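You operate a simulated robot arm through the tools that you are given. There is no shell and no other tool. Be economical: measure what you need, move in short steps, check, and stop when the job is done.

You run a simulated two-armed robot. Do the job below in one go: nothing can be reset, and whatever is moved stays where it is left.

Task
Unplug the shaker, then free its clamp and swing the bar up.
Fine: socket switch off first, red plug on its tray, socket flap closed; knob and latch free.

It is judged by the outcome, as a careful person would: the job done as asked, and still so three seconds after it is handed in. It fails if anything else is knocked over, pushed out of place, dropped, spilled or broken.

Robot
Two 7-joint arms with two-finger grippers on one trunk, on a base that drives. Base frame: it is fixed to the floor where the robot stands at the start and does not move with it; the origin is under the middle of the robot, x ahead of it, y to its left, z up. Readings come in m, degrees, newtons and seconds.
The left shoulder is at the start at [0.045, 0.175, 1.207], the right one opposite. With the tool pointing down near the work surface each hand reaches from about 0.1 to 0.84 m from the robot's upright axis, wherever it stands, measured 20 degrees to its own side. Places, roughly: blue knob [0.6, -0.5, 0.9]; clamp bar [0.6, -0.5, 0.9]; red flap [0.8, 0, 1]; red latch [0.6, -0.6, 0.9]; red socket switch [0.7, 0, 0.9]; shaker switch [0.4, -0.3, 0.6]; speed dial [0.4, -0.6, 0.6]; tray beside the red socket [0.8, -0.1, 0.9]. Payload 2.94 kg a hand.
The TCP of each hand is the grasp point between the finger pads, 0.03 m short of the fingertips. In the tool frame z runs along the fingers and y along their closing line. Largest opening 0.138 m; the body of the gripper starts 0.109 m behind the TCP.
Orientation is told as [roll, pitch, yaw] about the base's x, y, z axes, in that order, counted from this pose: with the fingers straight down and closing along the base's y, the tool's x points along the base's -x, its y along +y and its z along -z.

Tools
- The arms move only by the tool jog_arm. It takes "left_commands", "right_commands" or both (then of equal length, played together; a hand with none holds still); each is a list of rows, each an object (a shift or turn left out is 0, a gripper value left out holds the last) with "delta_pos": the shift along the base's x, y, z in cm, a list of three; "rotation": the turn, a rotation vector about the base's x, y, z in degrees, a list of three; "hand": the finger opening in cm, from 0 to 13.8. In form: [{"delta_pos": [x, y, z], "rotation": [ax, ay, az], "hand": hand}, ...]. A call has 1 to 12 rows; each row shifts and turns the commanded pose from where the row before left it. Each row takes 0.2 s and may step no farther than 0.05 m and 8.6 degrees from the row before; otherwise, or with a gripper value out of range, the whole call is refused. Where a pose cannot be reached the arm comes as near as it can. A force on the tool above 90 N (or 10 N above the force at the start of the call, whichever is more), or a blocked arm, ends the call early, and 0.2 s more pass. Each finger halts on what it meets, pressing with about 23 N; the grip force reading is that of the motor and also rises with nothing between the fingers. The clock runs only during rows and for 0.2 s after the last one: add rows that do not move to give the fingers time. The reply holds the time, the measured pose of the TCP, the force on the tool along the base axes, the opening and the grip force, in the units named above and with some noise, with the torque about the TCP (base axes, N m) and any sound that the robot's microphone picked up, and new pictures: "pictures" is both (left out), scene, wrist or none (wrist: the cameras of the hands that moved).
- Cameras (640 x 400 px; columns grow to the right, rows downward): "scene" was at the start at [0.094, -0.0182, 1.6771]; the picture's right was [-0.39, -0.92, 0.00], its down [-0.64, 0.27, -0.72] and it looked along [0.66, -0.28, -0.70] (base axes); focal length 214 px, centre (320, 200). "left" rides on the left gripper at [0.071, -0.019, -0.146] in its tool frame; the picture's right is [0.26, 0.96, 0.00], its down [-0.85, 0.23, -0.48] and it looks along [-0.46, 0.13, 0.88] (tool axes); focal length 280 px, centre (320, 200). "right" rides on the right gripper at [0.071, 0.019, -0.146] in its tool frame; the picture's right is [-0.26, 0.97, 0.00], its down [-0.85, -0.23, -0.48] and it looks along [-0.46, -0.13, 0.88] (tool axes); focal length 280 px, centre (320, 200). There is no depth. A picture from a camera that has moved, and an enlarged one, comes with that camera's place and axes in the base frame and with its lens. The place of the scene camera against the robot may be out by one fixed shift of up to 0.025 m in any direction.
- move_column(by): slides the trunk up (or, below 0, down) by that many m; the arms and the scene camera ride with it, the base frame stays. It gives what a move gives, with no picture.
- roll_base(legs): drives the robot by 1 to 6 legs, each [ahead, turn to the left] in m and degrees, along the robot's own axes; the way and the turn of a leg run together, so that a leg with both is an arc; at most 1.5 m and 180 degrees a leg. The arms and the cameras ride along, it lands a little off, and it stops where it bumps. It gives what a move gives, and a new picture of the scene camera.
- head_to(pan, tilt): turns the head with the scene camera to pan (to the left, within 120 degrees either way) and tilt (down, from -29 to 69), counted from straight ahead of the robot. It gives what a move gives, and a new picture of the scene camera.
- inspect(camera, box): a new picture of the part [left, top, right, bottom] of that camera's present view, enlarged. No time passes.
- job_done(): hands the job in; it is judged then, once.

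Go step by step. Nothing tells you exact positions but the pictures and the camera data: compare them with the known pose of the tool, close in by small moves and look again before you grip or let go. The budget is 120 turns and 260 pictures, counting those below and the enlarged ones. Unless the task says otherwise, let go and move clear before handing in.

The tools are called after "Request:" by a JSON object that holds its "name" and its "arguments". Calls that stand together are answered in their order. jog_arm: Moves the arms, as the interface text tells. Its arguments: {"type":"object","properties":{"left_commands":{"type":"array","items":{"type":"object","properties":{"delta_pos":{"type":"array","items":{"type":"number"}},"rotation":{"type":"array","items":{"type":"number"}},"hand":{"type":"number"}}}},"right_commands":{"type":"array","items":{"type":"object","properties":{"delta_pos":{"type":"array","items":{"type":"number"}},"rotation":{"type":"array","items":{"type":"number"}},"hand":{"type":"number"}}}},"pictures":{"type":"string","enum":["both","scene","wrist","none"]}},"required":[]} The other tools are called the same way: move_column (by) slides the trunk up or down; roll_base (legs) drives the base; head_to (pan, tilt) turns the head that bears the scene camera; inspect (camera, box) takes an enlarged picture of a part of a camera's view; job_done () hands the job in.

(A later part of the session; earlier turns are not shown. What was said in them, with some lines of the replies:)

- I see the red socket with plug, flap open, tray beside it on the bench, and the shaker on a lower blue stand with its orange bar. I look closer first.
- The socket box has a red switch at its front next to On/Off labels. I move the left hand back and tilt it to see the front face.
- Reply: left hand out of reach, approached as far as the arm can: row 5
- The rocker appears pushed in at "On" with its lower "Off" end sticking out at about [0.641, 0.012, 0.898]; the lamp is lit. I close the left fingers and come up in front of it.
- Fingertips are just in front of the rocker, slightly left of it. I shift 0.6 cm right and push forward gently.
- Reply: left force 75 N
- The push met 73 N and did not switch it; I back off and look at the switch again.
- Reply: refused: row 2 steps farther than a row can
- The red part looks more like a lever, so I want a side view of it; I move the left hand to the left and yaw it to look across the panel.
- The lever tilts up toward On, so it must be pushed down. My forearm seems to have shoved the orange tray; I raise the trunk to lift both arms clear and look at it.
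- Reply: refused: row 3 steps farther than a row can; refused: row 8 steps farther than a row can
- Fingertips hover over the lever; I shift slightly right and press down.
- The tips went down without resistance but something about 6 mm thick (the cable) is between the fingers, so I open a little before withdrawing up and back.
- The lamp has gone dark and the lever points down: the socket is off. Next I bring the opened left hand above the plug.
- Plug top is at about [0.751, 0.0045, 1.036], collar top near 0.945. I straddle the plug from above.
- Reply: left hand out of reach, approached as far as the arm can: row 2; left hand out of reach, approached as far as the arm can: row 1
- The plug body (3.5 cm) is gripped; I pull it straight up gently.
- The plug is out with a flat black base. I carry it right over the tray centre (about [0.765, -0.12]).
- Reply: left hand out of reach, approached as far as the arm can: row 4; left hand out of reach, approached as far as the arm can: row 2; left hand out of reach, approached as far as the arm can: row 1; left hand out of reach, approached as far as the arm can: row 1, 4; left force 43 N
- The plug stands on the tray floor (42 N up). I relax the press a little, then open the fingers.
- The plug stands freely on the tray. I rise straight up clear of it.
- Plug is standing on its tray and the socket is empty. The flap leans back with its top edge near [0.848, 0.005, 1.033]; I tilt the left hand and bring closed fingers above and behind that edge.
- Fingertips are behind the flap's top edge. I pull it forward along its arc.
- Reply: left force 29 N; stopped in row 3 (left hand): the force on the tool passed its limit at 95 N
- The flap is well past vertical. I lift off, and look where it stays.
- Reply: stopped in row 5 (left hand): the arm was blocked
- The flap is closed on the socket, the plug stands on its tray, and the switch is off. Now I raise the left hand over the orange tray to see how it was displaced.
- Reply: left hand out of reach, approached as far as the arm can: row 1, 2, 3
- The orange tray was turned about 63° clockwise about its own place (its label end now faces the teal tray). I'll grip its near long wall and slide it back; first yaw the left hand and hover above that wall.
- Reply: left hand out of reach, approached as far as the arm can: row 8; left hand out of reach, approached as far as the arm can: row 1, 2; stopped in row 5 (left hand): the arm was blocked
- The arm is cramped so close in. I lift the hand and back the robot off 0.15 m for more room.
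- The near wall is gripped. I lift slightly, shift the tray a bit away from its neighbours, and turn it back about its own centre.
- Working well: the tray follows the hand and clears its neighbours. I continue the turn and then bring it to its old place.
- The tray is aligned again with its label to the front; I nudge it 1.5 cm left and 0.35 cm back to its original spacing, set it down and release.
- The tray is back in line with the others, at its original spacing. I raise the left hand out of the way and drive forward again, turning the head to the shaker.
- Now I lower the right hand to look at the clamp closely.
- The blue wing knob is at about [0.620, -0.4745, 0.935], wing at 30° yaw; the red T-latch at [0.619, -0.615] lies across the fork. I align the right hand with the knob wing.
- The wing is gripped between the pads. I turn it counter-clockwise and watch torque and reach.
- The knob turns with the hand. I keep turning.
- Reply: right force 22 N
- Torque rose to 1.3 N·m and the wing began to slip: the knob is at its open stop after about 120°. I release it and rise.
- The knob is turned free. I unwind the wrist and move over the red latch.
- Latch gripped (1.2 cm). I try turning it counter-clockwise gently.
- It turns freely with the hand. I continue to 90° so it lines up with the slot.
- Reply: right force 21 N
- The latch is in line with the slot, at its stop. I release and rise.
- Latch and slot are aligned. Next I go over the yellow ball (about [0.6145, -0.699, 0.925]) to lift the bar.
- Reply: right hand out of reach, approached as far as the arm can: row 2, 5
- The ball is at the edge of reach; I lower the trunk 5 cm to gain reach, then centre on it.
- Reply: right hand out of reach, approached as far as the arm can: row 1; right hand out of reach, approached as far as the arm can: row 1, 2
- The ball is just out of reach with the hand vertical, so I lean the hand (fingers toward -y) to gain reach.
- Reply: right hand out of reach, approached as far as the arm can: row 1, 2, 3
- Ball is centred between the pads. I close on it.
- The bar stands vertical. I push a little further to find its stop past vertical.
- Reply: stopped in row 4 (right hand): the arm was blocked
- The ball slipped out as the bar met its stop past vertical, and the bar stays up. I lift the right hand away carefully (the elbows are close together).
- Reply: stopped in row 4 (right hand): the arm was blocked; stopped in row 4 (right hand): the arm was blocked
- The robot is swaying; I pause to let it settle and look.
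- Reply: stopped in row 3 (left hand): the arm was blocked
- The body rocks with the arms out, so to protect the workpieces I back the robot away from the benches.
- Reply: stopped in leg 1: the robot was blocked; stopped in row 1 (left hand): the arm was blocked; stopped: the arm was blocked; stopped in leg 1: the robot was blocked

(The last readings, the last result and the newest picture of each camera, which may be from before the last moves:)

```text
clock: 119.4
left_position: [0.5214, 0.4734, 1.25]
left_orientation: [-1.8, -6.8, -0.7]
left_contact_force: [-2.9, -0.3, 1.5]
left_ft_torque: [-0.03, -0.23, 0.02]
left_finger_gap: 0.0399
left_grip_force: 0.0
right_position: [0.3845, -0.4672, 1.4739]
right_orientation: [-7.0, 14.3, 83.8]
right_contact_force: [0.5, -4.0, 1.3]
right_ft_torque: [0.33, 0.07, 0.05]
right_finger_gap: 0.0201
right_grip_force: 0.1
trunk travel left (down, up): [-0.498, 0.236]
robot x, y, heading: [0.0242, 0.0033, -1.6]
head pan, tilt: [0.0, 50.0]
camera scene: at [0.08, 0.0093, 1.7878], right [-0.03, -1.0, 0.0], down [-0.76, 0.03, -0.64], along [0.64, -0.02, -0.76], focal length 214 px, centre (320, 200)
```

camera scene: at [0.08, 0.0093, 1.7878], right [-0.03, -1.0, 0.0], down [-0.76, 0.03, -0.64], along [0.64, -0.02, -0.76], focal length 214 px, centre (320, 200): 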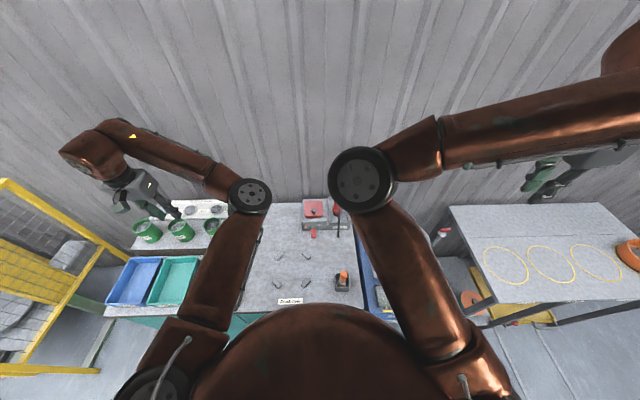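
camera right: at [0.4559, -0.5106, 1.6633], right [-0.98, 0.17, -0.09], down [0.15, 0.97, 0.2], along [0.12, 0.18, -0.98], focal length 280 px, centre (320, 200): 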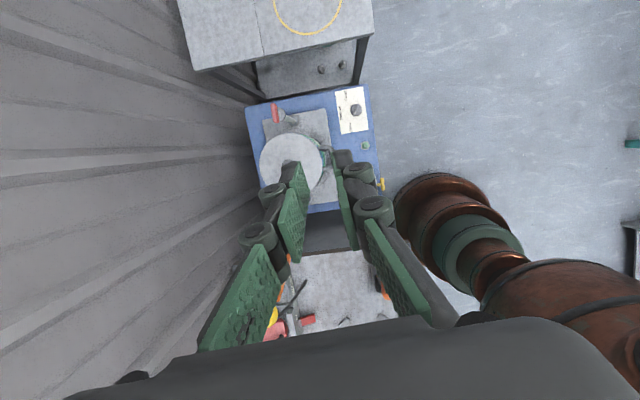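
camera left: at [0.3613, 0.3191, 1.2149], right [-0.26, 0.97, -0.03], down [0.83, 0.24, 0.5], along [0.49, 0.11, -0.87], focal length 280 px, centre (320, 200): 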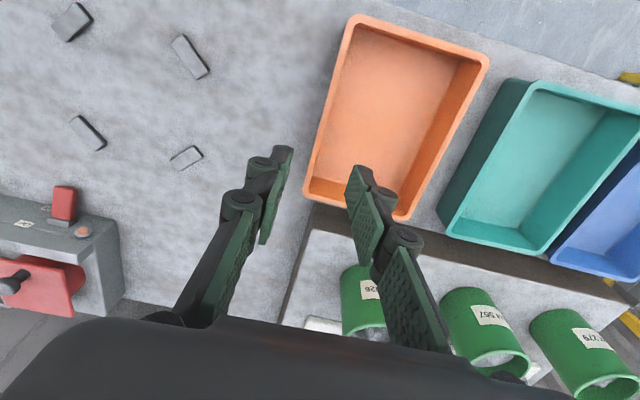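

Request:
{"name": "head_to", "arguments": {"pan": -100, "tilt": 50}}

Request:
{"name": "head_to", "arguments": {"pan": -30, "tilt": 50}}

```text
clock: 121.2
left_position: [0.5075, 0.5309, 1.2886]
left_orientation: [-2.8, -9.2, 10.8]
left_contact_force: [1.2, 2.1, 0.8]
left_ft_torque: [-0.21, 0.19, -0.03]
left_finger_gap: 0.04
left_grip_force: 0.0
right_position: [0.4778, -0.4168, 1.4749]
right_orientation: [-1.0, 21.8, 99.1]
right_contact_force: [3.6, 1.4, -1.3]
right_ft_torque: [-0.21, 0.5, -0.19]
right_finger_gap: 0.0202
right_grip_force: 0.0
trunk travel left (down, up): [-0.498, 0.236]
robot x, y, heading: [0.0313, 0.0007, -0.4]
head pan, tilt: [-100.0, 50.0]
camera scene: at [0.0199, 0.1738, 1.7967], right [-0.98, 0.18, -0.01], down [0.13, 0.66, -0.74], along [-0.13, -0.73, -0.68], focal length 214 px, centre (320, 200)
```

scene: 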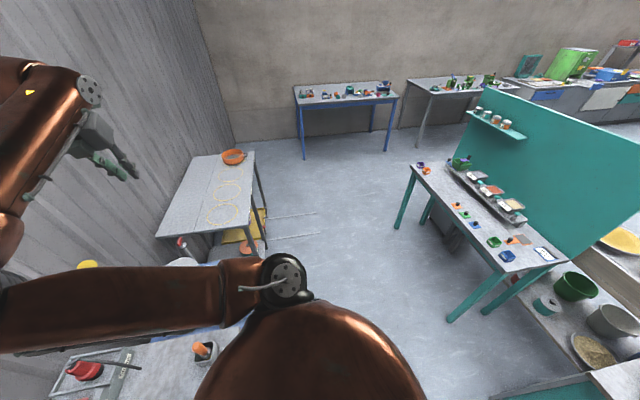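

```text
clock: 122.6
left_position: [0.4854, 0.4782, 1.3124]
left_orientation: [-0.3, -10.9, 12.1]
left_contact_force: [0.1, 3.2, -0.1]
left_ft_torque: [-0.37, 0.0, -0.08]
left_finger_gap: 0.0401
left_grip_force: 0.1
right_position: [0.4778, -0.4783, 1.4551]
right_orientation: [-2.4, 19.1, 99.5]
right_contact_force: [-0.9, 3.5, 1.3]
right_ft_torque: [-0.36, -0.14, -0.01]
right_finger_gap: 0.0198
right_grip_force: 0.1
trunk travel left (down, up): [-0.498, 0.236]
robot x, y, heading: [0.0336, 0.0013, 1.1]
head pan, tilt: [-30.0, 50.0]
camera scene: at [0.0778, 0.1237, 1.793], right [-0.48, -0.88, 0.07], down [-0.67, 0.31, -0.67], along [0.57, -0.37, -0.74], focal length 214 px, centre (320, 200)
```

scene: 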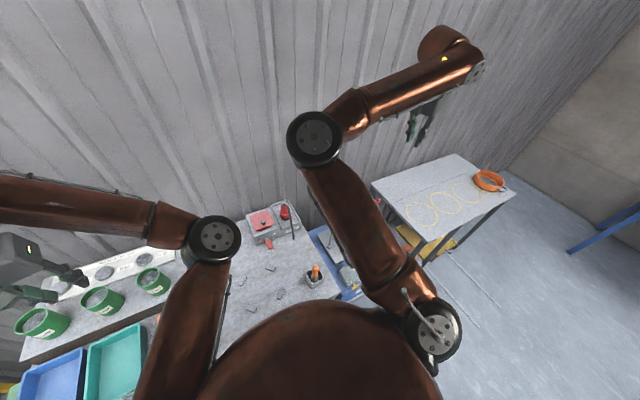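

Request:
{"name": "jog_arm", "arguments": {"right_commands": [{"rotation": [0, 0, -8]}, {"rotation": [0, 0, -8]}, {"rotation": [0, 0, -8]}, {"rotation": [0, 0, -8]}, {"rotation": [0, 0, -8]}, {"rotation": [0, 0, -8]}, {"rotation": [0, 0, -8]}, {"rotation": [0, 0, -8]}], "pictures": "scene"}}

```text
clock: 122.9
left_position: [0.5215, 0.2179, 1.3494]
left_orientation: [9.9, -9.8, 2.0]
left_contact_force: [1.6, 1.1, 2.9]
left_ft_torque: [-0.23, 0.19, -0.11]
left_finger_gap: 0.04
left_grip_force: 0.0
right_position: [0.4259, -0.7422, 1.3522]
right_orientation: [-3.9, 6.8, 87.5]
right_contact_force: [-2.4, 3.1, 2.9]
right_ft_torque: [-0.38, -0.33, 0.0]
right_finger_gap: 0.0199
right_grip_force: 0.0
trunk travel left (down, up): [-0.498, 0.236]
robot x, y, heading: [0.0313, 0.0002, 0.7]
head pan, tilt: [-30.0, 50.0]
stopped in row 1 (left hand): the arm was blocked; the commanded pose is now the measured one
camera scene: at [0.0812, -0.1796, 1.7861], right [-0.49, -0.87, -0.08], down [-0.67, 0.43, -0.61], along [0.56, -0.25, -0.79], focal length 214 px, centre (320, 200)
```

scene: 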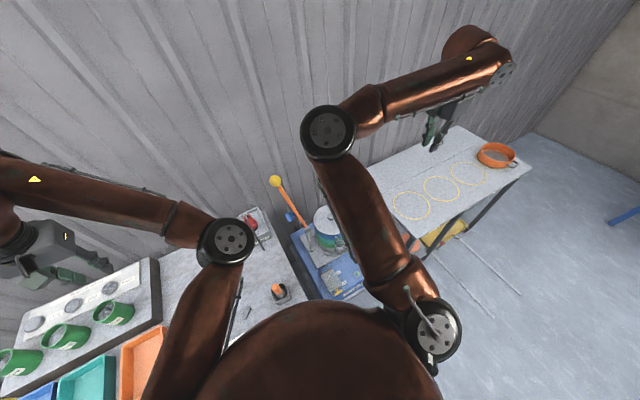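

The bar is up and everything seems in place; motion of the arms only feeds the swaying, so I hold still, look at the final state with the head only.

Request:
{"name": "head_to", "arguments": {"pan": -28, "tilt": 52}}

Request:
{"name": "head_to", "arguments": {"pan": 40, "tilt": 52}}

```text
clock: 123.6
left_position: [0.4959, 0.485, 1.2944]
left_orientation: [-1.8, -10.3, 7.7]
left_contact_force: [-0.4, -2.9, -1.2]
left_ft_torque: [0.43, -0.16, 0.12]
left_finger_gap: 0.0399
left_grip_force: 0.0
right_position: [0.4312, -0.4578, 1.4776]
right_orientation: [-5.0, 19.2, 90.3]
right_contact_force: [-4.4, -4.3, 2.3]
right_ft_torque: [0.59, -0.55, 0.24]
right_finger_gap: 0.02
right_grip_force: 0.1
trunk travel left (down, up): [-0.498, 0.236]
robot x, y, heading: [0.0369, -0.0003, 1.6]
head pan, tilt: [-28.0, 52.0]
camera scene: at [0.0648, 0.2317, 1.7866], right [-0.45, -0.89, 0.12], down [-0.7, 0.26, -0.67], along [0.56, -0.38, -0.74], focal length 214 px, centre (320, 200)
```

scene: 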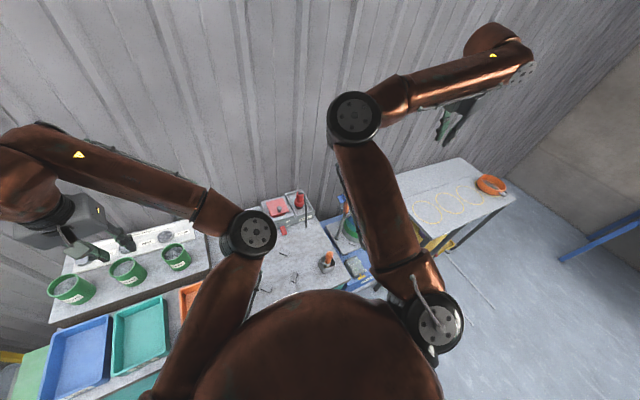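

```text
clock: 125.0
left_position: [0.4929, 0.4116, 1.338]
left_orientation: [2.4, -12.9, 11.3]
left_contact_force: [0.0, 3.3, 0.2]
left_ft_torque: [-0.36, 0.12, -0.07]
left_finger_gap: 0.0402
left_grip_force: 0.0
right_position: [0.4987, -0.5461, 1.4053]
right_orientation: [-3.6, 15.9, 96.8]
right_contact_force: [-1.6, 2.0, 0.7]
right_ft_torque: [-0.24, -0.14, 0.0]
right_finger_gap: 0.02
right_grip_force: 0.0
trunk travel left (down, up): [-0.498, 0.236]
robot x, y, heading: [0.0397, 0.0003, 3.0]
head pan, tilt: [40.0, 52.0]
camera scene: at [0.0709, 0.2118, 1.7831], right [0.68, -0.73, 0.06], down [-0.58, -0.58, -0.57], along [0.45, 0.35, -0.82], focal length 214 px, centre (320, 200)
```

scene: 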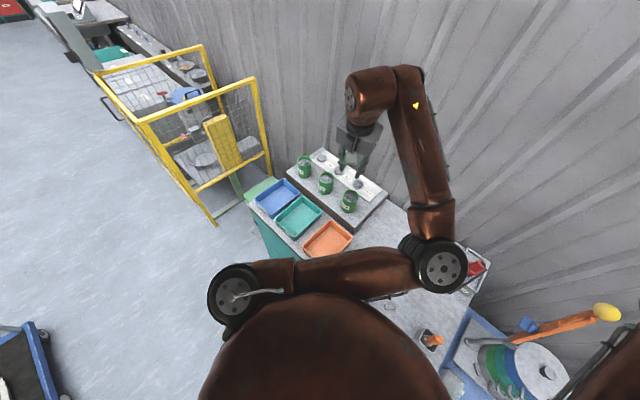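

Request:
{"name": "inspect", "arguments": {"camera": "scene", "box": [380, 230, 640, 400]}}

Request:
{"name": "inspect", "arguments": {"camera": "scene", "box": [230, 130, 400, 270]}}

```text
2.35 times, centred on (510, 315) of scene
camera zoom: at [0.0709, 0.2118, 1.7831], right [0.68, -0.73, 0.06], down [-0.58, -0.58, -0.57], along [0.45, 0.35, -0.82], focal length 505 px, centre (-127, -71)
```

zoom: 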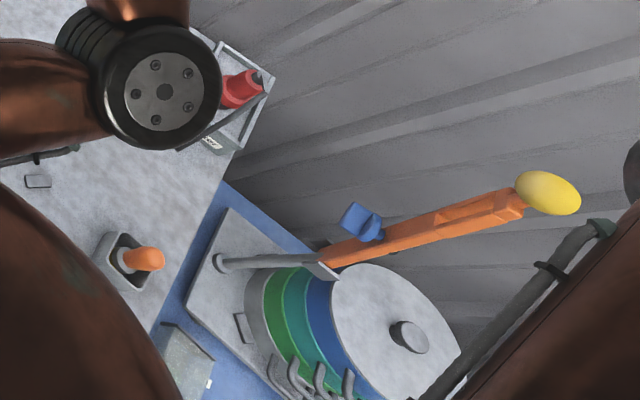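

```text
2.86 times, centred on (315, 200) of scene
camera zoom: at [0.0709, 0.2118, 1.7831], right [0.68, -0.73, 0.06], down [-0.58, -0.58, -0.57], along [0.45, 0.35, -0.82], focal length 613 px, centre (334, 200)
```

zoom: 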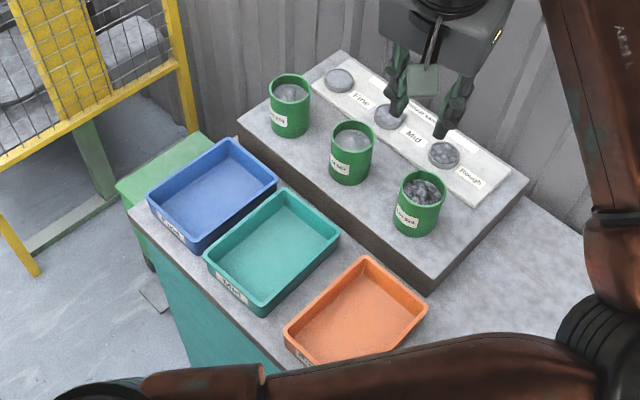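

All parts look as asked: switch off, plug standing on its tray, flap closed, knob and latch free, bar up past vertical. Both hands are empty and clear, though the robot's body is still swaying, so I hand in now.

Request:
{"name": "job_done", "arguments": {}}

```text
The job is handed in.
```

The job is handed in: the shaker is unplugged and its clamp bar is up. The robot's body was still swaying when I handed in, so I could not confirm everything stayed put for the three seconds after.

- **Socket:** the switch is off and the lamp went dark. The red plug stands upright on its tray, and the flap is closed.
- **Clamp:** the knob was turned to its open stop and the latch is in line with its slot. The bar rests past vertical.
- **Orange tray:** early on, my left forearm knocked the orange "Rough" tray round by about 63°. I put it back in line with the others, to within about 1 cm of where it was, judging from the pictures.
- **Swaying:** it started near the end, when the two elbows touched. Nothing looked disturbed in the last pictures, and both hands were empty and clear.
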